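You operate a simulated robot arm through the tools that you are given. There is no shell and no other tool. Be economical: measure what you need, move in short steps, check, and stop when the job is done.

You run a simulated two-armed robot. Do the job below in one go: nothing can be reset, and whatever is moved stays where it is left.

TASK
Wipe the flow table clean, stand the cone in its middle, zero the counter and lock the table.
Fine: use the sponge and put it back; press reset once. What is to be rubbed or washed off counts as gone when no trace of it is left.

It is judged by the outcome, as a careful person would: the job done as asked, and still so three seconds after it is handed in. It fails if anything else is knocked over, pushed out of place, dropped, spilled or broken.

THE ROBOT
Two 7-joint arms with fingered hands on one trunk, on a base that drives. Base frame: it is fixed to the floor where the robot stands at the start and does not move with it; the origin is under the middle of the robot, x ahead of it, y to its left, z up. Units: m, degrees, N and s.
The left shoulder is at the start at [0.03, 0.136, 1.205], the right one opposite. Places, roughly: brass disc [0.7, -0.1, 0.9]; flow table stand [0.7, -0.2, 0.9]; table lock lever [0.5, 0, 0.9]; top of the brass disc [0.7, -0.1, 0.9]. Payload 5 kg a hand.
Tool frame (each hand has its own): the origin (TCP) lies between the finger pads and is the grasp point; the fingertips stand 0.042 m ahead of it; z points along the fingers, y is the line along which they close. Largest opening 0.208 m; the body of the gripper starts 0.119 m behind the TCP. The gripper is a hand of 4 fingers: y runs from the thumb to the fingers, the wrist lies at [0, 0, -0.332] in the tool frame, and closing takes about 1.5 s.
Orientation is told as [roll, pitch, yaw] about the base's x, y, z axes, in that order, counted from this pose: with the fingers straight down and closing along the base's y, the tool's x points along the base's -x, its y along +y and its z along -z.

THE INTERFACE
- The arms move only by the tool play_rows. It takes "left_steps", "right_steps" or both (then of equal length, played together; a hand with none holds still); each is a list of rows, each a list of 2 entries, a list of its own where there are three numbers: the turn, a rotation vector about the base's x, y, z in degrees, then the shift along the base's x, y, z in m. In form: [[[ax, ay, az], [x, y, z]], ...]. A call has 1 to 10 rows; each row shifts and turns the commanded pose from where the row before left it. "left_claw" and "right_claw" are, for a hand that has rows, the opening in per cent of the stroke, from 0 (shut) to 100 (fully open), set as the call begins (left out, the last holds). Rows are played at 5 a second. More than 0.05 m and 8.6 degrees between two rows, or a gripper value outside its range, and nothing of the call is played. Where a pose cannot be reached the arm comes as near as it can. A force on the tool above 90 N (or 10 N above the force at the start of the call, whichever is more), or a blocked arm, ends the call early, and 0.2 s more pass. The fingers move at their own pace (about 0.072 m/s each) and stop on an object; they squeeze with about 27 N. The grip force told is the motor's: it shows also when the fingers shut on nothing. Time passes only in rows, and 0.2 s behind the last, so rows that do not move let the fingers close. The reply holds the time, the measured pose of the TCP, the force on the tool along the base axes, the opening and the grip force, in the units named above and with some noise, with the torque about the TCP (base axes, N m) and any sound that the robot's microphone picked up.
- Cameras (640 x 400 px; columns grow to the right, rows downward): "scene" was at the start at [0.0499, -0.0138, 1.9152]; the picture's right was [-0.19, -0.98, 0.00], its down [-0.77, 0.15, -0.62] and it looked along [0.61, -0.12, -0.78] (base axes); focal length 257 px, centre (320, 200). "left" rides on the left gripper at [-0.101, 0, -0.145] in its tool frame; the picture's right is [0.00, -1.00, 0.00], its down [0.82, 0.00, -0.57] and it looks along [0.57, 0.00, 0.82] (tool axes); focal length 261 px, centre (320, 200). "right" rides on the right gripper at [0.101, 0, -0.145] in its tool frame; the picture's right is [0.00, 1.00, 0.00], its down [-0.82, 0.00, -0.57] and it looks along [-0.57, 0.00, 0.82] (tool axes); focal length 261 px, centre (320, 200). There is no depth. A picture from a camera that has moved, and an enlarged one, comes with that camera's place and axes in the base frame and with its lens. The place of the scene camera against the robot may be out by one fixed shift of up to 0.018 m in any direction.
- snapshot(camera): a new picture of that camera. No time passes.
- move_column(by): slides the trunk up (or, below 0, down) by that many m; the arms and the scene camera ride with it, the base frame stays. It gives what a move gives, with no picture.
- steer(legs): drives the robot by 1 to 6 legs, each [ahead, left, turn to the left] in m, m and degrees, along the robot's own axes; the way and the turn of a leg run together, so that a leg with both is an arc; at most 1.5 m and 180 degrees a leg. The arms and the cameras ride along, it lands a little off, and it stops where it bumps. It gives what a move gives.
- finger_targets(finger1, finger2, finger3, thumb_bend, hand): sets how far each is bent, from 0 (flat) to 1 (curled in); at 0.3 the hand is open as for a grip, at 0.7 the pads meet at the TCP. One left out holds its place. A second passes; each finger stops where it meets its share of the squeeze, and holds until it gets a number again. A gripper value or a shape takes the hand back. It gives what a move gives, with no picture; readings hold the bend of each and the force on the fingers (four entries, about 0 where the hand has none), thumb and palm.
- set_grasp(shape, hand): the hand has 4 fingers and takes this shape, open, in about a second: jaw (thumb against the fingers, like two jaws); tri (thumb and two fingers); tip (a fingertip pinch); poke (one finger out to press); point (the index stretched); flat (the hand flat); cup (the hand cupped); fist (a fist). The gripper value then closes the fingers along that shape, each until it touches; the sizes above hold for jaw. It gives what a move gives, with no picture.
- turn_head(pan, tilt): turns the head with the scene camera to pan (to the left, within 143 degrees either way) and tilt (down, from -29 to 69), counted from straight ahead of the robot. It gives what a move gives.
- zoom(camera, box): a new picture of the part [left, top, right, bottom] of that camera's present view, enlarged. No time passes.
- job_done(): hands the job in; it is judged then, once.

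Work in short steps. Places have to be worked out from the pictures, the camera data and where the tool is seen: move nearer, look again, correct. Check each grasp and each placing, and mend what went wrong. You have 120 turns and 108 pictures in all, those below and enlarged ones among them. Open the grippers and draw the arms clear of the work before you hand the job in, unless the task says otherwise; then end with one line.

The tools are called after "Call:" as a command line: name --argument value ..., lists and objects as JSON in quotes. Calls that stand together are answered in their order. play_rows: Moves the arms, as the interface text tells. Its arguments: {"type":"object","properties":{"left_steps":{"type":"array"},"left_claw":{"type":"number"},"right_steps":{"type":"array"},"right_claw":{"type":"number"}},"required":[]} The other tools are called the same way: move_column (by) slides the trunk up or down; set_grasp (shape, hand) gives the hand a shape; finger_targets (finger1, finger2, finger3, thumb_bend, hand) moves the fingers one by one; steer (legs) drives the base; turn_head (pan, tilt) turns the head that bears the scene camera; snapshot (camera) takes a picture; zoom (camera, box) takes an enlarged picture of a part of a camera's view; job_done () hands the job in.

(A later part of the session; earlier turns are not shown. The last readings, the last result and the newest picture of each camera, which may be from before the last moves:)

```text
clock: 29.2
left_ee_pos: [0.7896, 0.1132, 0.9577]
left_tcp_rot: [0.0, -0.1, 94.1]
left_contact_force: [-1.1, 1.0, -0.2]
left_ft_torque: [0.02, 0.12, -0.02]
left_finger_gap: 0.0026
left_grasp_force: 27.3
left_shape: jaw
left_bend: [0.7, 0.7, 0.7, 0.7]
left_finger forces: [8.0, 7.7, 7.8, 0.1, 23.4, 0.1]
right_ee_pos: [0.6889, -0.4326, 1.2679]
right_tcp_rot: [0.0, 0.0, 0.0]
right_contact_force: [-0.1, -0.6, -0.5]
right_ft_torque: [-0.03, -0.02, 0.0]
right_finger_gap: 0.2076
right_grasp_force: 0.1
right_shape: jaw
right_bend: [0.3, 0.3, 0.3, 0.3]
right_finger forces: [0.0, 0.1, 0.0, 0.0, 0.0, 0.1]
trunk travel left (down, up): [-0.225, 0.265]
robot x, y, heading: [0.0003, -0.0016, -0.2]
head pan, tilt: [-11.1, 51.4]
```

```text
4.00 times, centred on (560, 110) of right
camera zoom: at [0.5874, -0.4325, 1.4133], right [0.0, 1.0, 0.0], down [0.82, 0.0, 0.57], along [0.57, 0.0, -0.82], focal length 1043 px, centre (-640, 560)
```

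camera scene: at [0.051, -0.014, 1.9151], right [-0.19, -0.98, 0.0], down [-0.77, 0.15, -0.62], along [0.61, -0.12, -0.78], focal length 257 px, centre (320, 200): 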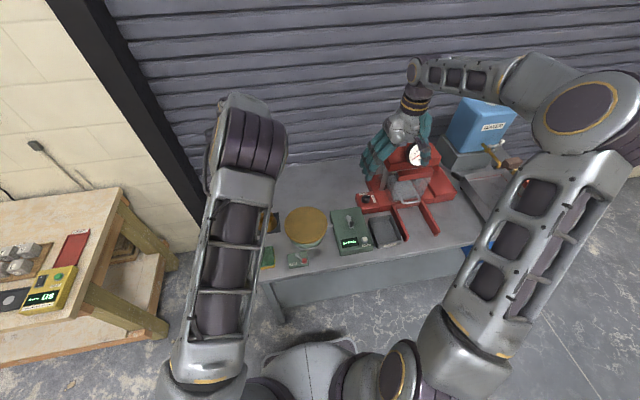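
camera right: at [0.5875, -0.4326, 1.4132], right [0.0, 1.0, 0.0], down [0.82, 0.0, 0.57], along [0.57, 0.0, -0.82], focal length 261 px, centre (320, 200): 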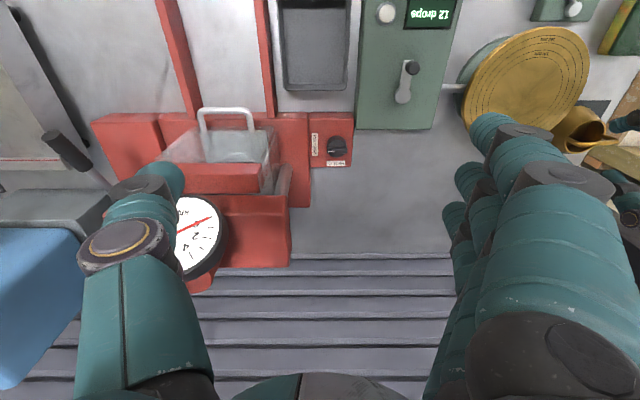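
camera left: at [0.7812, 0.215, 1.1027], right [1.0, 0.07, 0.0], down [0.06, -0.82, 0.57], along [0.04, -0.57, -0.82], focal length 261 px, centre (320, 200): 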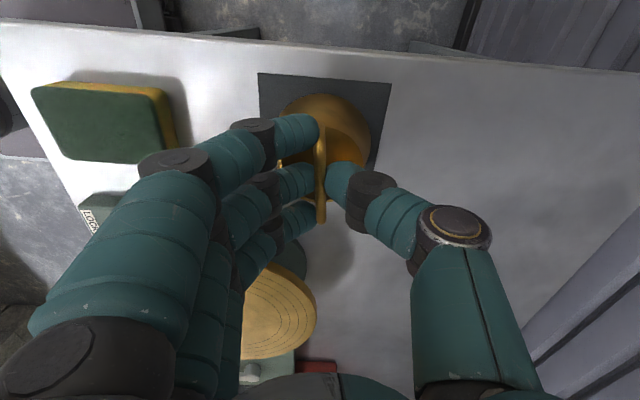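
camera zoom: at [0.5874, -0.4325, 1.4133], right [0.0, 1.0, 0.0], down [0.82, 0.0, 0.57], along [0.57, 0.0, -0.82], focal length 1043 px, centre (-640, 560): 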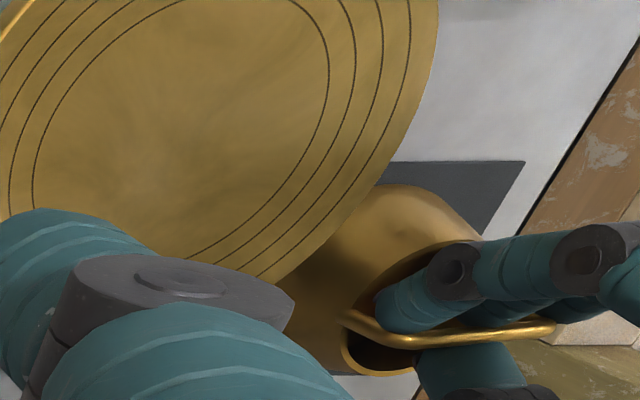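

The fingers hold the bar. I lift 3 cm and check that the cone hangs.

Call:
play_rows --left_steps '[[[0, 0, 0], [0, 0, 0.01]], [[0, 0, 0], [0, 0, 0.02]], [[0, 0, 0], [0, 0, 0]]]'

Call:
snapshot --camera "left"

Call:
zoom --camera "right" --box '[480, 60, 640, 160]'

```text
clock: 30.0
left_ee_pos: [0.7884, 0.1135, 0.9877]
left_tcp_rot: [0.0, 0.0, 94.0]
left_contact_force: [-0.2, 0.0, -2.7]
left_ft_torque: [-0.02, 0.07, 0.0]
left_finger_gap: 0.0028
left_grasp_force: 26.7
left_shape: jaw
left_bend: [0.7, 0.7, 0.7, 0.71]
left_finger forces: [8.1, 9.0, 7.7, 0.0, 24.0, 0.1]
right_ee_pos: [0.6896, -0.4318, 1.2663]
right_tcp_rot: [0.0, 0.1, 0.0]
right_contact_force: [0.8, -0.7, 0.0]
right_ft_torque: [0.01, 0.1, 0.02]
right_finger_gap: 0.2082
right_grasp_force: 0.1
right_shape: jaw
right_bend: [0.3, 0.3, 0.3, 0.3]
right_finger forces: [0.0, 0.0, 0.0, 0.1, 0.0, 0.0]
trunk travel left (down, up): [-0.225, 0.265]
robot x, y, heading: [-0.0016, 0.0067, 0.0]
head pan, tilt: [-11.1, 51.4]
```

```text
79 pictures are left
camera left: at [0.7813, 0.2149, 1.1324], right [1.0, 0.07, 0.0], down [0.06, -0.82, 0.57], along [0.04, -0.57, -0.82], focal length 261 px, centre (320, 200)
```

left: 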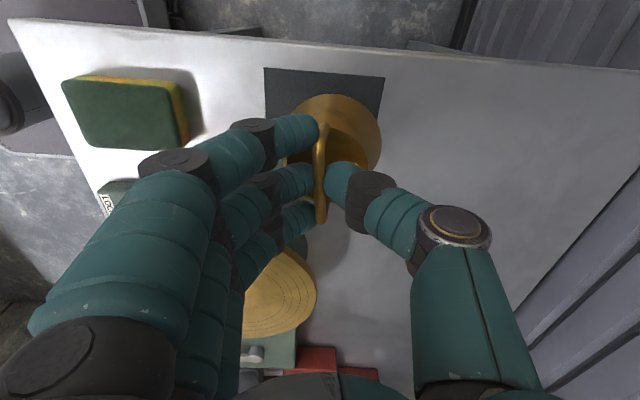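

```text
4.00 times, centred on (560, 110) of right
camera zoom: at [0.588, -0.4325, 1.4129], right [0.0, 1.0, 0.0], down [0.82, 0.0, 0.57], along [0.57, 0.0, -0.82], focal length 1043 px, centre (-640, 560)
```

zoom: 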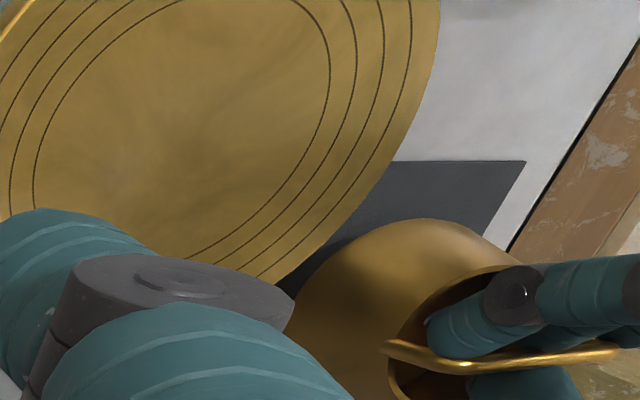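

It is lifted. I raise it higher to clear the disc and inspect its tilt.

Call:
play_rows --left_steps '[[[0, 0, 0], [0, 0, 0.03]], [[0, 0, 0], [0, 0, 0.04]], [[0, 0, 0], [0, 0, 0.04]], [[0, 0, 0], [0, -0.03, 0.02]], [[0, 0, 0], [0, 0, 0]]]'

Call:
snapshot --camera "left"

Call:
snapshot --camera "right"

Call:
snapshot --camera "scene"

```text
clock: 31.2
left_ee_pos: [0.7912, 0.0846, 1.1182]
left_tcp_rot: [0.2, 0.0, 94.1]
left_contact_force: [-0.1, 1.4, -2.9]
left_ft_torque: [-0.14, 0.05, -0.02]
left_finger_gap: 0.0027
left_grasp_force: 27.0
left_shape: jaw
left_bend: [0.7, 0.7, 0.7, 0.71]
left_finger forces: [8.0, 9.1, 7.5, 0.1, 23.8, 0.0]
right_ee_pos: [0.6892, -0.4295, 1.2683]
right_tcp_rot: [0.0, 0.0, 0.1]
right_contact_force: [1.2, 1.7, 1.0]
right_ft_torque: [-0.15, 0.03, 0.0]
right_finger_gap: 0.2077
right_grasp_force: 0.0
right_shape: jaw
right_bend: [0.3, 0.3, 0.3, 0.3]
right_finger forces: [0.0, 0.0, 0.0, 0.0, 0.0, 0.1]
trunk travel left (down, up): [-0.225, 0.265]
robot x, y, heading: [-0.0001, 0.0025, -0.1]
head pan, tilt: [-11.1, 51.4]
```

```text
77 pictures are left
camera left: at [0.7826, 0.1866, 1.2622], right [1.0, 0.08, 0.0], down [0.06, -0.82, 0.57], along [0.04, -0.57, -0.82], focal length 261 px, centre (320, 200)
```

left: 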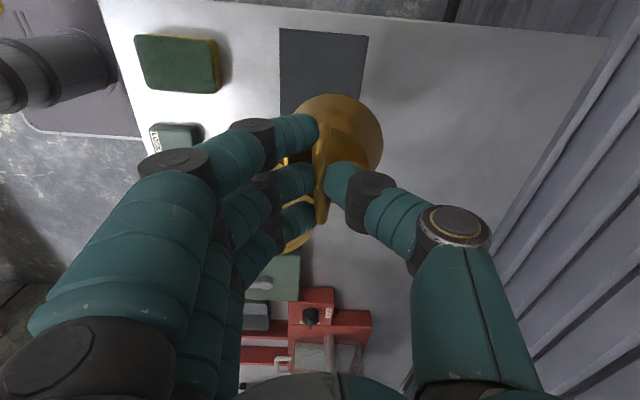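

```text
76 pictures are left
camera right: at [0.5881, -0.4301, 1.4137], right [0.0, 1.0, 0.0], down [0.82, 0.0, 0.57], along [0.57, 0.0, -0.82], focal length 261 px, centre (320, 200)
```

right: 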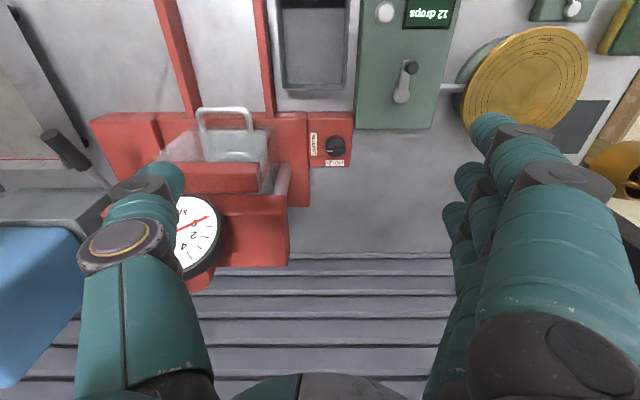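

```text
75 pictures are left
camera scene: at [0.0507, -0.0114, 1.9152], right [-0.19, -0.98, 0.0], down [-0.77, 0.15, -0.62], along [0.61, -0.12, -0.78], focal length 257 px, centre (320, 200)
```

scene: 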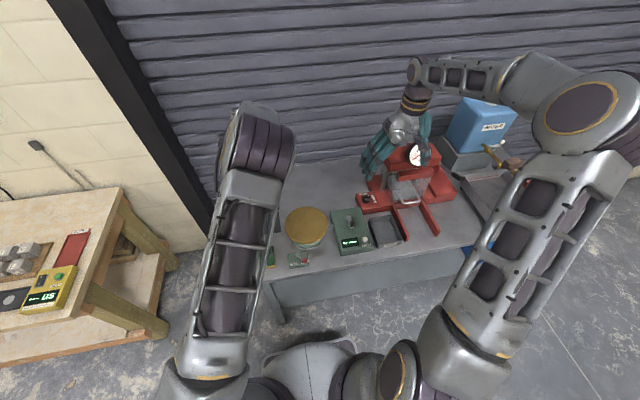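

The cone hangs with a slight tilt around the bar; it will level on the disc. To get the disc centre precisely, I move the right hand so its camera sees the disc unobstructed.

Call:
play_rows --right_steps '[[[0, 0, 0], [-0.011, 0.035, 0]], [[0, 0, 0], [-0.011, 0.038, 0]], [[0, 0, 0], [-0.011, 0.038, 0]], [[0, 0, 0], [-0.011, 0.038, 0]], [[0, 0, 0], [-0.011, 0.038, 0]], [[0, 0, 0], [-0.011, 0.035, 0]], [[0, 0, 0], [0, 0, 0]]]'

Call:
snapshot --camera "right"

```text
clock: 32.8
left_ee_pos: [0.79, 0.0814, 1.1183]
left_tcp_rot: [0.0, -0.1, 94.0]
left_contact_force: [-1.0, -0.6, -3.2]
left_ft_torque: [0.1, 0.0, -0.07]
left_finger_gap: 0.0028
left_grasp_force: 26.9
left_shape: jaw
left_bend: [0.7, 0.7, 0.7, 0.71]
left_finger forces: [8.2, 9.0, 7.5, 0.0, 23.7, 0.0]
right_ee_pos: [0.6232, -0.2124, 1.2682]
right_tcp_rot: [0.1, 0.1, 0.0]
right_contact_force: [0.0, -0.5, -0.6]
right_ft_torque: [0.09, 0.02, 0.02]
right_finger_gap: 0.2077
right_grasp_force: 0.0
right_shape: jaw
right_bend: [0.3, 0.3, 0.3, 0.3]
right_finger forces: [0.1, 0.0, 0.0, 0.1, 0.0, 0.0]
trunk travel left (down, up): [-0.225, 0.265]
robot x, y, heading: [0.0033, -0.0003, 0.0]
head pan, tilt: [-11.1, 51.4]
```

```text
74 pictures are left
camera right: at [0.5216, -0.212, 1.4136], right [0.01, 1.0, 0.0], down [0.82, 0.0, 0.57], along [0.57, 0.0, -0.82], focal length 261 px, centre (320, 200)
```

right: 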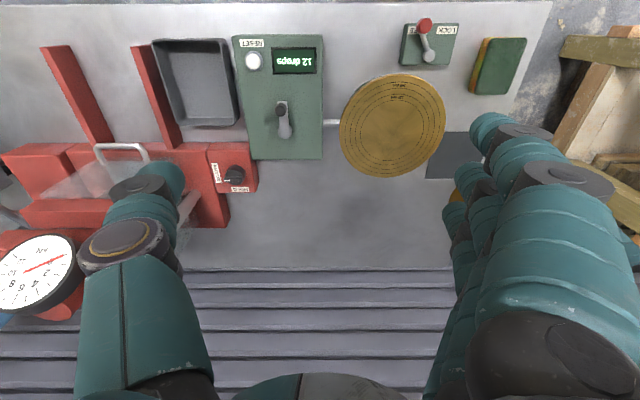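

The whole disc shows; I zoom in to measure its rings, the lever and the reset button.

Call:
zoom --camera "right" --box '[330, 65, 458, 185]'

Call:
zoom --camera "right" --box '[220, 20, 332, 170]'

Call:
zoom --camera "right" --box '[380, 5, 540, 105]'

```text
3.33 times, centred on (394, 125) of right
camera zoom: at [0.5216, -0.212, 1.4136], right [0.01, 1.0, 0.0], down [0.82, 0.0, 0.57], along [0.57, 0.0, -0.82], focal length 869 px, centre (73, 450)
```

zoom: 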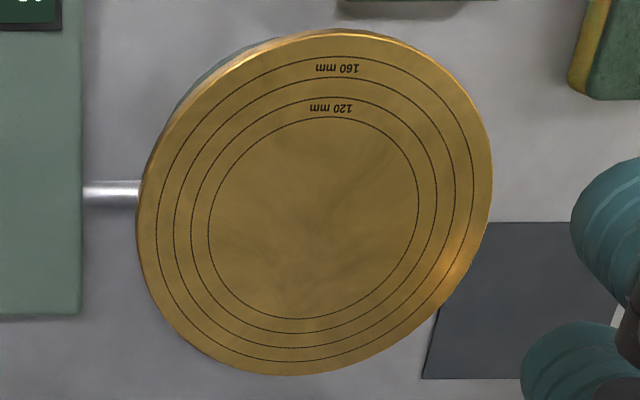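

```text
2.67 times, centred on (276, 95) of right
camera zoom: at [0.5216, -0.212, 1.4136], right [0.01, 1.0, 0.0], down [0.82, 0.0, 0.57], along [0.57, 0.0, -0.82], focal length 695 px, centre (437, 480)
```

zoom: 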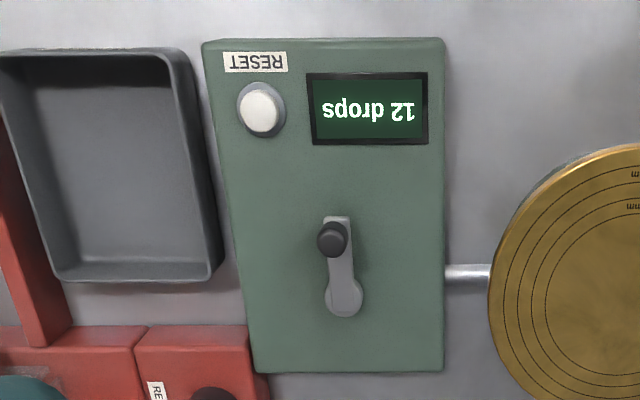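

```text
4.00 times, centred on (460, 55) of right
camera zoom: at [0.5216, -0.212, 1.4136], right [0.01, 1.0, 0.0], down [0.82, 0.0, 0.57], along [0.57, 0.0, -0.82], focal length 1043 px, centre (-240, 780)
```

zoom: 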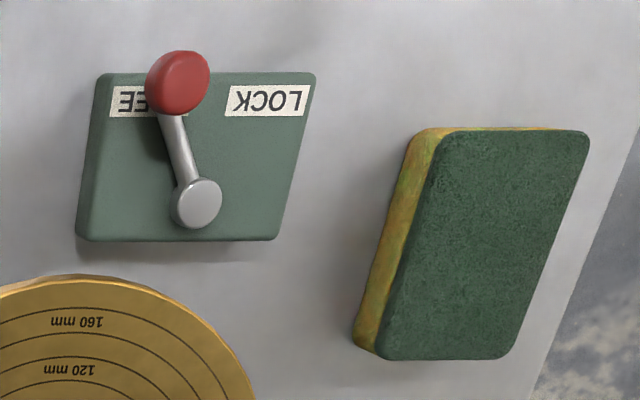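

Ring fit gives the disc centre ≈(0.702, −0.075). I move the right hand back out of the way, then bring the cone over the disc.

Call:
play_rows --right_steps '[[[0, 0, 0], [0, -0.04, 0]], [[0, 0, 0], [0, -0.045, 0]], [[0, 0, 0], [0, -0.045, 0]], [[0, 0, 0], [0, -0.045, 0]], [[0, 0, 0], [0, -0.04, 0]], [[0, 0, 0], [0, 0, 0]]]'

Call:
play_rows --left_steps '[[[0, 0, 0], [-0.015, -0.025, 0]], [[0, 0, 0], [-0.019, -0.034, 0]], [[0, 0, 0], [-0.019, -0.034, 0]], [[0, 0, 0], [-0.019, -0.034, 0]], [[0, 0, 0], [-0.0155, -0.03, 0]], [[0, 0, 0], [0, 0, -0.02]], [[0, 0, 0], [0, 0, 0]]]'

Call:
snapshot --camera "left"

Call:
zoom --camera "scene" --box '[240, 180, 368, 260]'

Call:
snapshot --camera "right"

```text
clock: 34.2
left_ee_pos: [0.7917, 0.0821, 1.1171]
left_tcp_rot: [-0.1, 0.0, 93.9]
left_contact_force: [-0.2, 0.8, -2.2]
left_ft_torque: [-0.04, 0.04, -0.01]
left_finger_gap: 0.0027
left_grasp_force: 27.3
left_shape: jaw
left_bend: [0.7, 0.7, 0.7, 0.71]
left_finger forces: [8.1, 9.0, 7.5, 0.0, 23.8, 0.0]
right_ee_pos: [0.6225, -0.4245, 1.2666]
right_tcp_rot: [0.0, 0.0, 0.0]
right_contact_force: [0.1, 0.5, 0.3]
right_ft_torque: [-0.06, -0.03, 0.03]
right_finger_gap: 0.2079
right_grasp_force: 0.1
right_shape: jaw
right_bend: [0.3, 0.3, 0.3, 0.3]
right_finger forces: [0.0, 0.0, 0.1, 0.0, 0.1, 0.0]
trunk travel left (down, up): [-0.225, 0.265]
robot x, y, heading: [0.0012, -0.0007, 0.1]
head pan, tilt: [-11.1, 51.4]
```

```text
clock: 35.8
left_ee_pos: [0.7023, -0.0747, 1.0981]
left_tcp_rot: [0.0, -0.1, 93.9]
left_contact_force: [-0.6, -0.4, -2.7]
left_ft_torque: [0.08, -0.02, 0.0]
left_finger_gap: 0.0028
left_grasp_force: 27.1
left_shape: jaw
left_bend: [0.7, 0.7, 0.7, 0.71]
left_finger forces: [8.2, 9.1, 7.4, 0.1, 23.9, 0.1]
right_ee_pos: [0.6216, -0.4258, 1.2673]
right_tcp_rot: [0.0, 0.0, 0.1]
right_contact_force: [-0.5, 0.0, 0.0]
right_ft_torque: [0.1, -0.07, -0.01]
right_finger_gap: 0.2081
right_grasp_force: 0.1
right_shape: jaw
right_bend: [0.3, 0.3, 0.3, 0.3]
right_finger forces: [0.0, 0.0, 0.0, 0.1, 0.0, 0.1]
trunk travel left (down, up): [-0.225, 0.265]
robot x, y, heading: [0.005, 0.0002, 0.2]
head pan, tilt: [-11.1, 51.4]
```

```text
70 pictures are left
camera left: at [0.6935, 0.0271, 1.2432], right [1.0, 0.07, 0.0], down [0.06, -0.82, 0.57], along [0.04, -0.57, -0.82], focal length 261 px, centre (320, 200)
```

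left: 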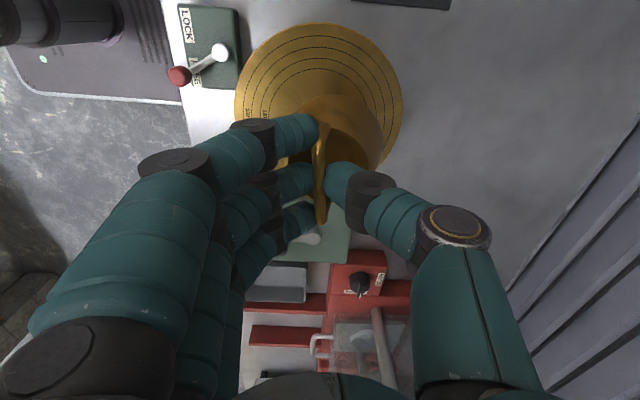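

```text
5.00 times, centred on (304, 220) of scene
camera zoom: at [0.0489, -0.0148, 1.9153], right [-0.19, -0.98, 0.0], down [-0.77, 0.15, -0.62], along [0.61, -0.12, -0.78], focal length 1285 px, centre (400, 100)
```

zoom: 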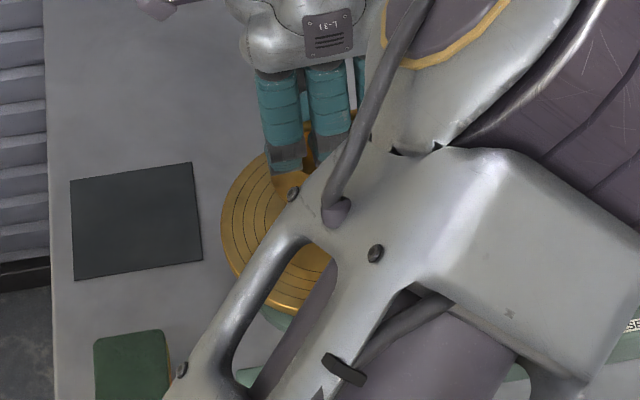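

```text
68 pictures are left
camera right: at [0.5198, -0.4264, 1.4126], right [0.01, 1.0, 0.0], down [0.82, 0.0, 0.57], along [0.57, 0.0, -0.82], focal length 261 px, centre (320, 200)
```

right: 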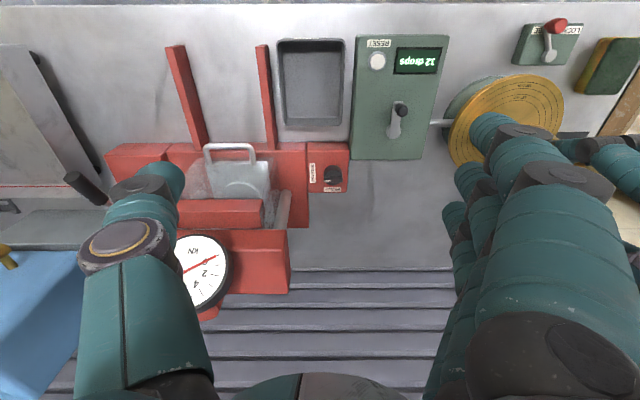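

The cone is over the disc. I lower gently to near contact.

Call:
play_rows --left_steps '[[[0, 0, 0], [0, 0, -0.02]], [[0, 0, 0], [0, 0, -0.015]], [[0, 0, 0], [0, 0, -0.01]], [[0, 0, 0], [0, 0, -0.005]], [[0, 0, 0], [0, 0, -0.005]], [[0, 0, 0], [0, 0, 0]]]'

Call:
snapshot --camera "left"

```text
clock: 37.2
left_ee_pos: [0.7028, -0.0736, 1.0438]
left_tcp_rot: [0.1, -0.1, 94.0]
left_contact_force: [0.3, -0.4, 1.6]
left_ft_torque: [-0.01, 0.04, 0.02]
left_finger_gap: 0.003
left_grasp_force: 26.6
left_shape: jaw
left_bend: [0.7, 0.7, 0.7, 0.71]
left_finger forces: [9.2, 7.6, 7.7, 0.1, 26.0, 0.0]
right_ee_pos: [0.6223, -0.4253, 1.2669]
right_tcp_rot: [0.0, 0.0, 0.0]
right_contact_force: [-0.3, 0.0, 0.1]
right_ft_torque: [0.02, -0.01, 0.0]
right_finger_gap: 0.2079
right_grasp_force: 0.0
right_shape: jaw
right_bend: [0.3, 0.3, 0.3, 0.3]
right_finger forces: [0.0, 0.1, 0.0, 0.0, 0.0, 0.0]
trunk travel left (down, up): [-0.225, 0.265]
robot x, y, heading: [-0.0006, -0.0013, -0.1]
head pan, tilt: [-11.1, 51.4]
```

```text
67 pictures are left
camera left: at [0.6944, 0.0276, 1.1876], right [1.0, 0.07, 0.0], down [0.06, -0.82, 0.57], along [0.04, -0.57, -0.82], focal length 261 px, centre (320, 200)
```

left: 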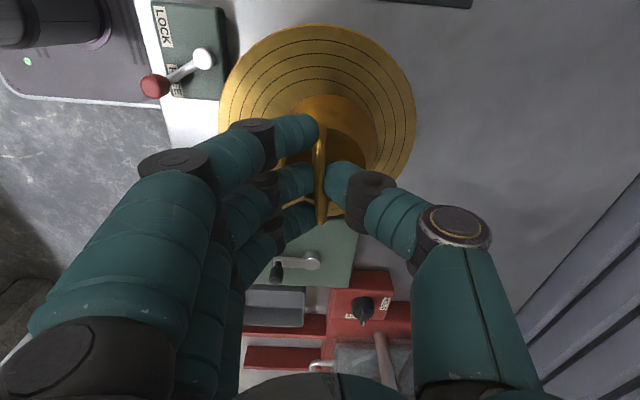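

Contact is starting and the cone is levelling. I go a few mm lower.

Call:
play_rows --left_steps '[[[0, 0, 0], [0, 0, -0.002]], [[0, 0, 0], [0, 0, -0.002]], [[0, 0, 0], [0, 0, -0.001]], [[0, 0, 0], [0, 0, 0]]]'

Call:
zoom --camera "left" --box '[210, 20, 420, 230]'

```text
clock: 38.2
left_ee_pos: [0.7028, -0.0731, 1.0394]
left_tcp_rot: [-0.1, 0.1, 94.0]
left_contact_force: [1.9, -1.2, 8.2]
left_ft_torque: [0.08, 0.06, 0.0]
left_finger_gap: 0.0029
left_grasp_force: 27.2
left_shape: jaw
left_bend: [0.7, 0.7, 0.7, 0.71]
left_finger forces: [10.4, 7.2, 8.2, 0.0, 27.9, 0.0]
right_ee_pos: [0.6225, -0.4254, 1.2665]
right_tcp_rot: [0.1, 0.0, 0.0]
right_contact_force: [0.3, -0.7, 0.8]
right_ft_torque: [0.0, -0.02, -0.03]
right_finger_gap: 0.208
right_grasp_force: 0.2
right_shape: jaw
right_bend: [0.3, 0.3, 0.3, 0.3]
right_finger forces: [0.0, 0.0, 0.0, 0.0, 0.0, 0.0]
trunk travel left (down, up): [-0.225, 0.265]
robot x, y, heading: [0.0, 0.0026, -0.1]
head pan, tilt: [-11.1, 51.4]
```

```text
1.90 times, centred on (315, 125) of left
camera zoom: at [0.6943, 0.0277, 1.1833], right [1.0, 0.07, 0.0], down [0.06, -0.82, 0.57], along [0.04, -0.57, -0.82], focal length 496 px, centre (330, 343)
```

zoom: 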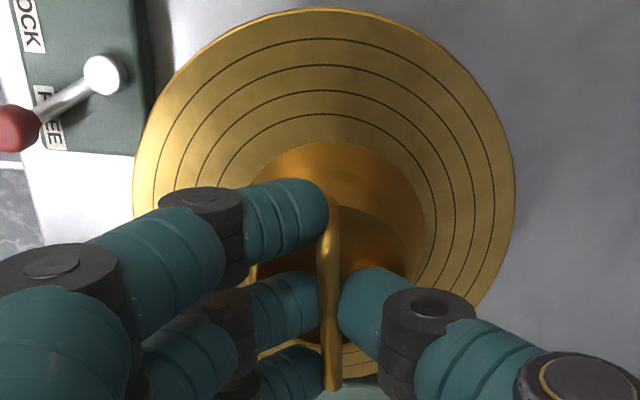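

8 N of contact. I press 2 mm more to level the cone, then release.

Call:
play_rows --left_steps '[[[0, 0, 0], [0, 0, -0.002]], [[0, 0, 0], [0, 0, 0]]]'

Call:
play_rows --left_steps '[[[0, 0, 0], [0, 0, 0]], [[0, 0, 0], [0, 0, 0]], [[0, 0, 0], [0, 0, 0]], [[0, 0, 0], [0, 0, 0]]]' --left_claw 25

Call:
play_rows --left_steps '[[[0, 0, 0], [0, 0, 0.02]], [[0, 0, 0], [0, 0, 0.03]], [[0, 0, 0], [0, 0, 0.04]], [[0, 0, 0], [0, 0, 0]]]' --left_claw 50

Call:
snapshot --camera "left"

```text
clock: 38.8
left_ee_pos: [0.7024, -0.0744, 1.0385]
left_tcp_rot: [-0.1, 0.0, 94.0]
left_contact_force: [1.8, -1.0, 20.8]
left_ft_torque: [0.01, 0.12, -0.02]
left_finger_gap: 0.0033
left_grasp_force: 26.9
left_shape: jaw
left_bend: [0.7, 0.7, 0.7, 0.71]
left_finger forces: [12.1, 6.9, 9.1, 0.1, 28.5, 0.0]
right_ee_pos: [0.6215, -0.425, 1.2675]
right_tcp_rot: [0.0, 0.0, 0.0]
right_contact_force: [0.1, 0.7, 0.0]
right_ft_torque: [0.01, 0.01, -0.04]
right_finger_gap: 0.2078
right_grasp_force: 0.0
right_shape: jaw
right_bend: [0.3, 0.3, 0.3, 0.3]
right_finger forces: [0.0, 0.0, 0.0, 0.1, 0.1, 0.0]
trunk travel left (down, up): [-0.225, 0.265]
robot x, y, heading: [-0.0011, 0.0011, -0.1]
head pan, tilt: [-11.1, 51.4]
```

```text
clock: 39.8
left_ee_pos: [0.7021, -0.0739, 1.0358]
left_tcp_rot: [0.0, -0.1, 94.0]
left_contact_force: [-0.2, 0.7, 0.1]
left_ft_torque: [-0.03, -0.02, -0.02]
left_finger_gap: 0.0516
left_grasp_force: 0.0
left_shape: jaw
left_bend: [0.73, 0.73, 0.73, 0.7]
left_finger forces: [0.1, 0.0, 0.0, 0.0, 0.1, 0.0]
right_ee_pos: [0.621, -0.4247, 1.2671]
right_tcp_rot: [0.0, 0.1, 0.1]
right_contact_force: [-0.4, 0.4, 0.4]
right_ft_torque: [0.01, -0.04, 0.01]
right_finger_gap: 0.2078
right_grasp_force: 0.0
right_shape: jaw
right_bend: [0.3, 0.3, 0.3, 0.3]
right_finger forces: [0.0, 0.0, 0.1, 0.0, 0.1, 0.0]
trunk travel left (down, up): [-0.225, 0.265]
robot x, y, heading: [-0.0007, -0.0033, -0.3]
head pan, tilt: [-11.1, 51.4]
```

```text
clock: 40.8
left_ee_pos: [0.704, -0.0734, 1.1268]
left_tcp_rot: [0.1, -0.1, 94.1]
left_contact_force: [0.9, 0.2, -0.6]
left_ft_torque: [0.01, 0.05, -0.03]
left_finger_gap: 0.103
left_grasp_force: 0.0
left_shape: jaw
left_bend: [0.73, 0.73, 0.73, 0.7]
left_finger forces: [0.0, 0.1, 0.0, 0.1, 0.0, 0.0]
right_ee_pos: [0.6234, -0.4257, 1.2664]
right_tcp_rot: [0.0, 0.0, 0.0]
right_contact_force: [0.5, -0.2, -0.4]
right_ft_torque: [0.02, 0.07, 0.02]
right_finger_gap: 0.208
right_grasp_force: 0.1
right_shape: jaw
right_bend: [0.3, 0.3, 0.3, 0.3]
right_finger forces: [0.0, 0.0, 0.0, 0.0, 0.0, 0.0]
trunk travel left (down, up): [-0.225, 0.265]
robot x, y, heading: [0.0008, 0.0007, -0.2]
head pan, tilt: [-11.1, 51.4]
```

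```text
65 pictures are left
camera left: at [0.6949, 0.028, 1.271], right [1.0, 0.07, 0.0], down [0.06, -0.82, 0.57], along [0.04, -0.57, -0.82], focal length 261 px, centre (320, 200)
```

left: 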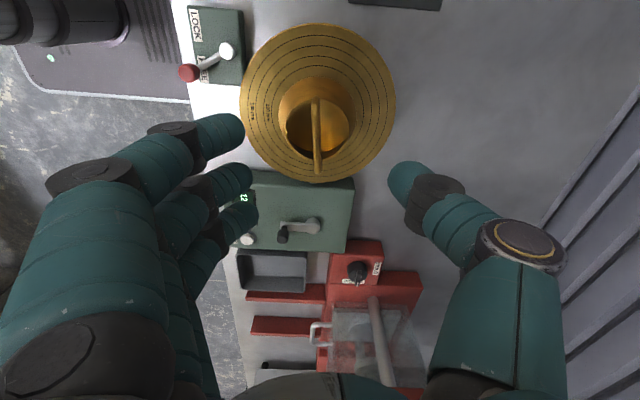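

The cone stands on the disc. I check the centring against the rings.

Call:
zoom --camera "left" --box '[234, 20, 402, 190]'

```text
2.35 times, centred on (318, 105) of left
camera zoom: at [0.6949, 0.028, 1.271], right [1.0, 0.07, 0.0], down [0.06, -0.82, 0.57], along [0.04, -0.57, -0.82], focal length 613 px, centre (325, 424)
```

zoom: 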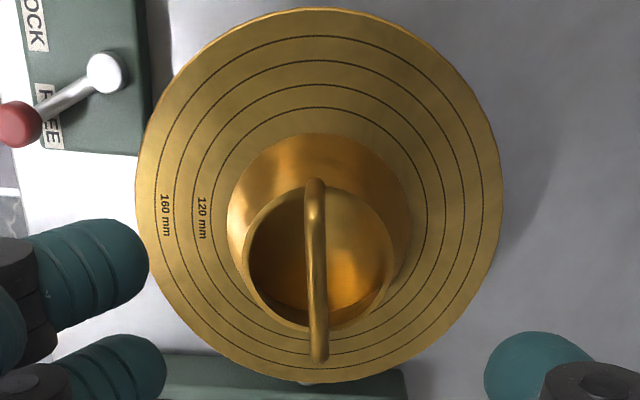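

The cone is concentric to within about 2 mm. I withdraw the left hand and shape the right hand for poking.

Call:
play_rows --left_steps '[[[0, 0, 0], [0, 0, 0.04]], [[0, 0, 0], [0, 0.01, 0.045]], [[0, 0, -8], [0, 0.045, 0.01]], [[0, 0, -8], [0, 0.045, 0]], [[0, 0, -8], [0, 0.045, 0]], [[0, 0, -8], [0, 0.045, 0]], [[0, 0, -8], [0, 0.045, 0]], [[0, 0, -8], [0, 0.03, 0]], [[0, 0, 0], [0, 0, 0]]]'

Call:
set_grasp --shape "poke" --hand "right"

Call:
snapshot --camera "right"

Call:
snapshot --camera "scene"

```text
clock: 42.8
left_ee_pos: [0.7016, 0.1896, 1.22]
left_tcp_rot: [0.0, -0.2, 45.9]
left_contact_force: [0.4, -1.8, -0.1]
left_ft_torque: [0.13, 0.02, 0.0]
left_finger_gap: 0.1034
left_grasp_force: 0.1
left_shape: jaw
left_bend: [0.73, 0.73, 0.73, 0.7]
left_finger forces: [0.1, 0.0, 0.0, 0.0, 0.1, 0.0]
right_ee_pos: [0.6226, -0.4268, 1.2664]
right_tcp_rot: [0.1, 0.1, 0.0]
right_contact_force: [-0.4, -0.4, -0.1]
right_ft_torque: [0.1, 0.0, 0.0]
right_finger_gap: 0.2079
right_grasp_force: 0.1
right_shape: jaw
right_bend: [0.3, 0.3, 0.3, 0.3]
right_finger forces: [0.0, 0.0, 0.0, 0.2, 0.1, 0.1]
trunk travel left (down, up): [-0.225, 0.265]
robot x, y, heading: [-0.003, 0.0, -0.2]
head pan, tilt: [-11.1, 51.4]
```

```text
clock: 43.7
left_ee_pos: [0.7017, 0.1912, 1.2206]
left_tcp_rot: [0.0, 0.0, 46.0]
left_contact_force: [0.5, -0.1, 0.3]
left_ft_torque: [0.05, -0.02, -0.02]
left_finger_gap: 0.1032
left_grasp_force: 0.1
left_shape: jaw
left_bend: [0.73, 0.73, 0.73, 0.7]
left_finger forces: [0.0, 0.1, 0.0, 0.0, 0.1, 0.1]
right_ee_pos: [0.6231, -0.4253, 1.2665]
right_tcp_rot: [0.0, 0.0, -0.1]
right_contact_force: [0.0, 0.0, -0.1]
right_ft_torque: [0.03, -0.01, 0.0]
right_finger_gap: 0.0003
right_grasp_force: 0.0
right_shape: poke
right_bend: [1.0, 1.0, 1.0, 0.45]
right_finger forces: [0.0, 0.0, 0.0, 0.0, 0.0, 0.0]
trunk travel left (down, up): [-0.225, 0.265]
robot x, y, heading: [-0.0021, -0.0016, -0.1]
head pan, tilt: [-11.1, 51.4]
```

```text
63 pictures are left
camera right: at [0.5207, -0.4256, 1.4125], right [0.0, 1.0, 0.0], down [0.82, 0.0, 0.57], along [0.57, 0.0, -0.82], focal length 261 px, centre (320, 200)
```

right: 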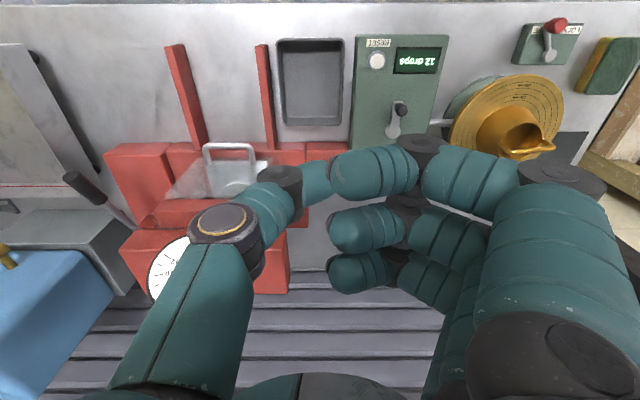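

```text
62 pictures are left
camera scene: at [0.0499, -0.0141, 1.9152], right [-0.19, -0.98, 0.0], down [-0.77, 0.15, -0.62], along [0.61, -0.12, -0.78], focal length 257 px, centre (320, 200)
```

scene: 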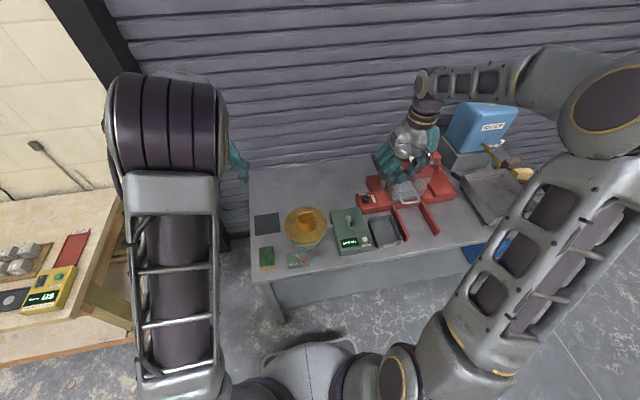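

In this poke shape all fingers look curled; I try "point" instead to see a stretched index.

Call:
set_grasp --shape "point" --hand "right"

Call:
snapshot --camera "right"

Call:
zoom --camera "scene" --box '[340, 90, 500, 190]'

```text
clock: 44.6
left_ee_pos: [0.7023, 0.1908, 1.2204]
left_tcp_rot: [0.0, 0.1, 46.0]
left_contact_force: [-0.4, -0.1, -0.3]
left_ft_torque: [0.03, 0.01, -0.02]
left_finger_gap: 0.1034
left_grasp_force: 0.0
left_shape: jaw
left_bend: [0.73, 0.73, 0.73, 0.7]
left_finger forces: [0.0, 0.0, 0.1, 0.1, 0.0, 0.0]
right_ee_pos: [0.6223, -0.425, 1.2667]
right_tcp_rot: [-0.1, 0.0, 0.0]
right_contact_force: [-0.2, 0.2, -0.1]
right_ft_torque: [-0.06, 0.0, 0.0]
right_finger_gap: 0.2013
right_grasp_force: 0.0
right_shape: point
right_bend: [0.7, 1.0, 1.0, 0.93]
right_finger forces: [0.1, 0.1, 0.1, 0.1, 0.0, 0.0]
trunk travel left (down, up): [-0.225, 0.265]
robot x, y, heading: [-0.0, -0.0, -0.3]
head pan, tilt: [-11.1, 51.4]
```

```text
61 pictures are left
camera right: at [0.5208, -0.4254, 1.4125], right [0.0, 1.0, 0.0], down [0.82, 0.0, 0.57], along [0.57, 0.0, -0.82], focal length 261 px, centre (320, 200)
```

right: 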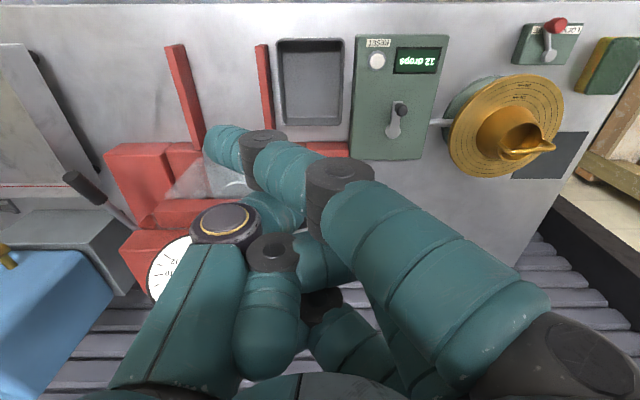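

```text
4.00 times, centred on (420, 140) of scene
camera zoom: at [0.0499, -0.014, 1.9152], right [-0.19, -0.98, 0.0], down [-0.77, 0.15, -0.62], along [0.61, -0.12, -0.78], focal length 1028 px, centre (-80, 440)
```

zoom: 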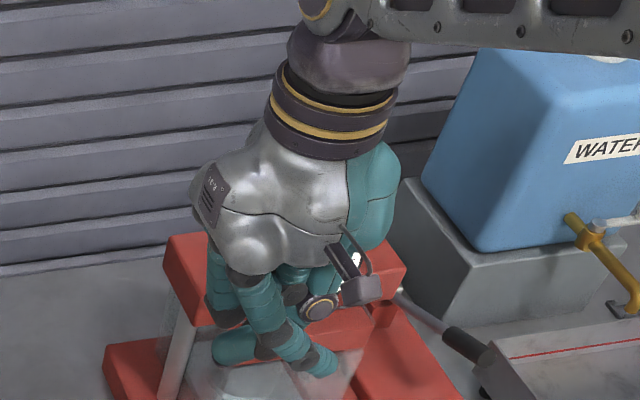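

The pointed index lies at a slant. I set the index individually to about an open-grip bend so that it points down while the others stay curled.

Call:
finger_targets --hand "right" --finger1 0.4 --finger2 1.0 --finger3 1.0

Call:
snapshot --camera "right"

Call:
zoom --camera "scene" --box '[340, 90, 500, 190]'

```text
clock: 45.6
left_ee_pos: [0.7019, 0.1903, 1.2214]
left_tcp_rot: [0.0, 0.0, 45.9]
left_contact_force: [0.3, -0.2, -0.1]
left_ft_torque: [-0.01, 0.01, 0.01]
left_finger_gap: 0.1036
left_grasp_force: 0.1
left_shape: jaw
left_bend: [0.73, 0.73, 0.73, 0.7]
left_finger forces: [0.1, 0.0, 0.1, 0.0, 0.0, 0.1]
right_ee_pos: [0.6208, -0.4248, 1.2665]
right_tcp_rot: [0.1, 0.0, 0.0]
right_contact_force: [-0.1, -0.2, -0.1]
right_ft_torque: [-0.04, 0.01, -0.04]
right_finger_gap: 0.0657
right_grasp_force: 0.0
right_shape: fingers
right_bend: [0.4, 1.0, 1.0, 1.0]
right_finger forces: [0.0, 0.1, 0.0, 0.0, 0.0, 0.1]
trunk travel left (down, up): [-0.225, 0.265]
robot x, y, heading: [0.0029, -0.0019, 0.2]
head pan, tilt: [-11.1, 51.4]
```

```text
59 pictures are left
camera right: at [0.5207, -0.4254, 1.4125], right [0.0, 1.0, 0.0], down [0.82, 0.0, 0.57], along [0.57, 0.0, -0.82], focal length 261 px, centre (320, 200)
```

right: 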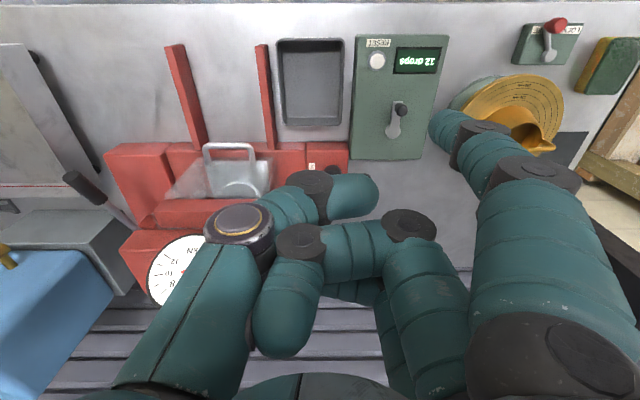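

```text
4.00 times, centred on (420, 140) of scene
camera zoom: at [0.0499, -0.0138, 1.9152], right [-0.19, -0.98, 0.0], down [-0.77, 0.15, -0.62], along [0.61, -0.12, -0.78], focal length 1028 px, centre (-80, 440)
```

zoom: 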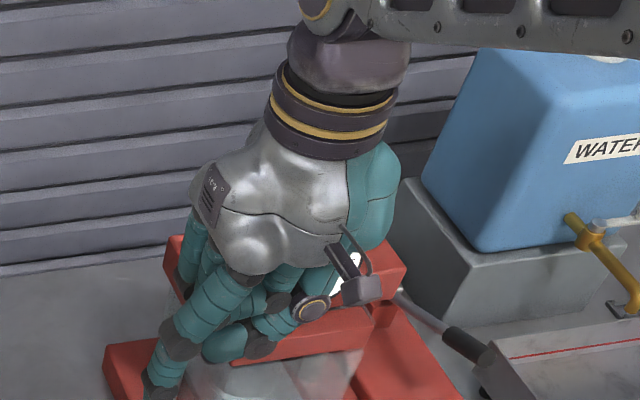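

The index now points down alone, its tip about (−0.035, +0.09, −0.045) from the TCP. Reset button ≈(0.581, −0.327, 0.90); I lower the tip to ~3 cm above it and look.

Call:
play_rows --right_steps '[[[0, 0, 0], [-0.004, 0.006, -0.04]], [[0, 0, 0], [0, 0, -0.045]], [[0, 0, 0], [0, 0, -0.045]], [[0, 0, 0], [0, 0, -0.045]], [[0, 0, 0], [0, 0, -0.045]], [[0, 0, 0], [0, 0, -0.035]], [[0, 0, 0], [0, 0, 0]]]'

Call:
snapshot --camera "right"

Call:
zoom --camera "scene" --box '[310, 160, 470, 260]'

```text
clock: 47.2
left_ee_pos: [0.7019, 0.19, 1.2224]
left_tcp_rot: [0.0, 0.0, 45.9]
left_contact_force: [-0.4, 0.6, -0.5]
left_ft_torque: [-0.03, -0.02, 0.0]
left_finger_gap: 0.1031
left_grasp_force: 0.1
left_shape: jaw
left_bend: [0.73, 0.73, 0.73, 0.7]
left_finger forces: [0.1, 0.0, 0.0, 0.0, 0.0, 0.0]
right_ee_pos: [0.6176, -0.4172, 1.0126]
right_tcp_rot: [0.0, 0.0, 0.0]
right_contact_force: [-1.2, 0.2, 0.9]
right_ft_torque: [0.0, -0.04, 0.0]
right_finger_gap: 0.0658
right_grasp_force: 0.0
right_shape: fingers
right_bend: [0.4, 1.0, 1.0, 1.0]
right_finger forces: [0.2, 0.0, 0.1, 0.0, 0.1, 0.0]
trunk travel left (down, up): [-0.225, 0.265]
robot x, y, heading: [0.002, -0.001, -0.2]
head pan, tilt: [-11.1, 51.4]
```

```text
57 pictures are left
camera right: at [0.5162, -0.4188, 1.1586], right [0.0, 1.0, 0.0], down [0.82, 0.0, 0.57], along [0.57, 0.0, -0.82], focal length 261 px, centre (320, 200)
```

right: 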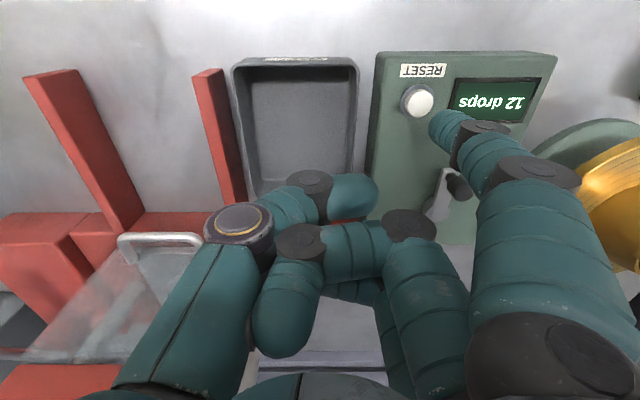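

```text
4.00 times, centred on (390, 210) of scene
camera zoom: at [0.0489, -0.0135, 1.9153], right [-0.19, -0.98, 0.0], down [-0.77, 0.15, -0.62], along [0.61, -0.12, -0.78], focal length 1028 px, centre (40, 160)
```

zoom: 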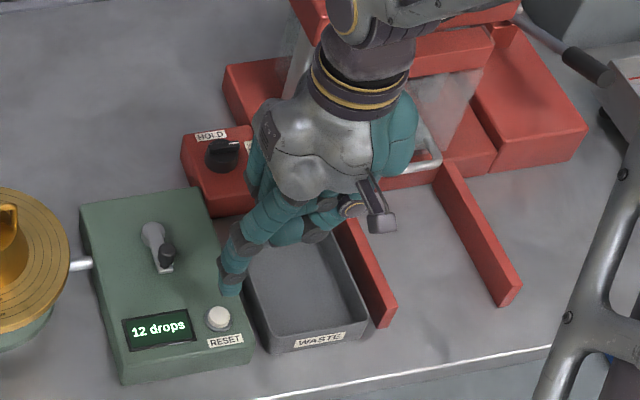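

The tip projects right onto the button when lowered. I go down in small steps until the press is felt.

Call:
play_rows --right_steps '[[[0, 0, 0], [0, 0.002, -0.03]], [[0, 0, 0], [0, 0, -0.02]], [[0, 0, 0], [0, 0, 0]]]'

Call:
snapshot --camera "right"

Call:
zoom --camera "scene" --box '[320, 200, 400, 250]'

```text
clock: 48.0
left_ee_pos: [0.7019, 0.1904, 1.221]
left_tcp_rot: [0.0, 0.0, 46.0]
left_contact_force: [-0.5, 0.9, 0.5]
left_ft_torque: [0.01, 0.01, 0.02]
left_finger_gap: 0.1032
left_grasp_force: 0.0
left_shape: jaw
left_bend: [0.73, 0.73, 0.73, 0.7]
left_finger forces: [0.0, 0.0, 0.1, 0.0, 0.0, 0.1]
right_ee_pos: [0.6185, -0.4184, 0.9634]
right_tcp_rot: [0.1, 0.0, 0.0]
right_contact_force: [-0.5, -0.1, 0.2]
right_ft_torque: [-0.02, 0.0, -0.01]
right_finger_gap: 0.0659
right_grasp_force: 0.1
right_shape: fingers
right_bend: [0.4, 1.0, 1.0, 1.0]
right_finger forces: [0.0, 0.0, 0.0, 0.0, 0.1, 0.1]
trunk travel left (down, up): [-0.225, 0.265]
robot x, y, heading: [0.0012, 0.0005, 0.0]
head pan, tilt: [-11.1, 51.4]
```

```text
55 pictures are left
camera right: at [0.5168, -0.4178, 1.1087], right [0.0, 1.0, 0.0], down [0.82, 0.0, 0.57], along [0.57, 0.0, -0.82], focal length 261 px, centre (320, 200)
```

right: 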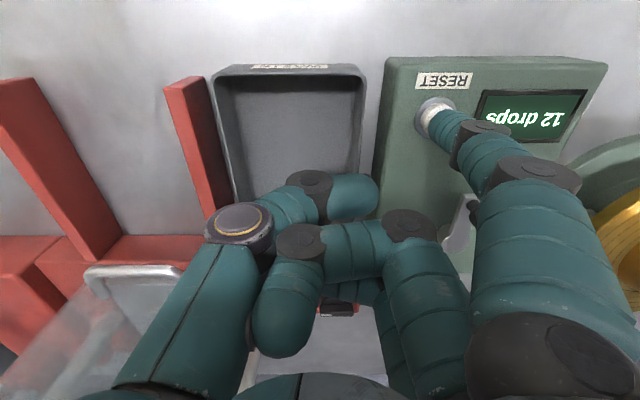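

```text
8.00 times, centred on (360, 225) of scene
camera zoom: at [0.0499, -0.0137, 1.9153], right [-0.19, -0.98, 0.0], down [-0.77, 0.15, -0.62], along [0.61, -0.12, -0.78], focal length 2056 px, centre (0, 0)
```

zoom: 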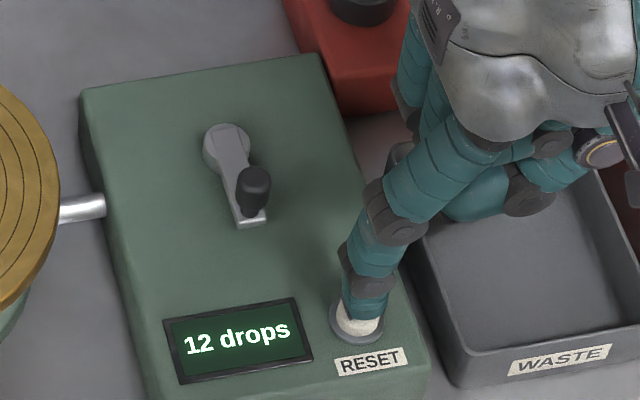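

The tip is right over the button. I press down in small steps.

Call:
play_rows --right_steps '[[[0, 0, 0], [0, 0, -0.004]], [[0, 0, 0], [0, 0, -0.004]], [[0, 0, 0], [0, 0, 0]]]'

Call:
zoom --camera "scene" --box '[320, 200, 400, 250]'

```text
clock: 48.8
left_ee_pos: [0.7018, 0.1903, 1.2201]
left_tcp_rot: [0.0, 0.1, 46.0]
left_contact_force: [0.8, 0.0, 1.0]
left_ft_torque: [-0.02, 0.06, 0.0]
left_finger_gap: 0.1033
left_grasp_force: 0.0
left_shape: jaw
left_bend: [0.73, 0.73, 0.73, 0.7]
left_finger forces: [0.1, 0.0, 0.0, 0.0, 0.0, 0.0]
right_ee_pos: [0.6195, -0.4176, 0.9557]
right_tcp_rot: [0.0, 0.0, 0.0]
right_contact_force: [-1.8, -0.9, 2.8]
right_ft_torque: [0.34, 0.17, 0.1]
right_finger_gap: 0.066
right_grasp_force: 1.9
right_shape: fingers
right_bend: [0.4, 1.0, 1.0, 1.0]
right_finger forces: [3.7, 0.0, 0.0, 0.0, 0.0, 0.0]
trunk travel left (down, up): [-0.225, 0.265]
robot x, y, heading: [-0.0005, -0.002, 0.2]
head pan, tilt: [-11.1, 51.4]
heard: click
```

```text
8.00 times, centred on (360, 225) of scene
camera zoom: at [0.0495, -0.0138, 1.9153], right [-0.19, -0.98, 0.0], down [-0.77, 0.15, -0.62], along [0.61, -0.12, -0.78], focal length 2056 px, centre (0, 0)
```

zoom: 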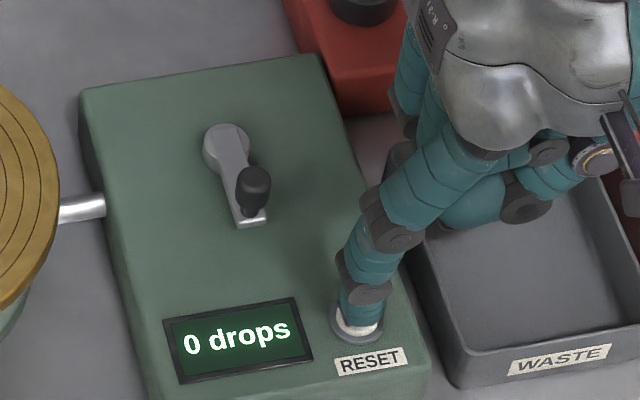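

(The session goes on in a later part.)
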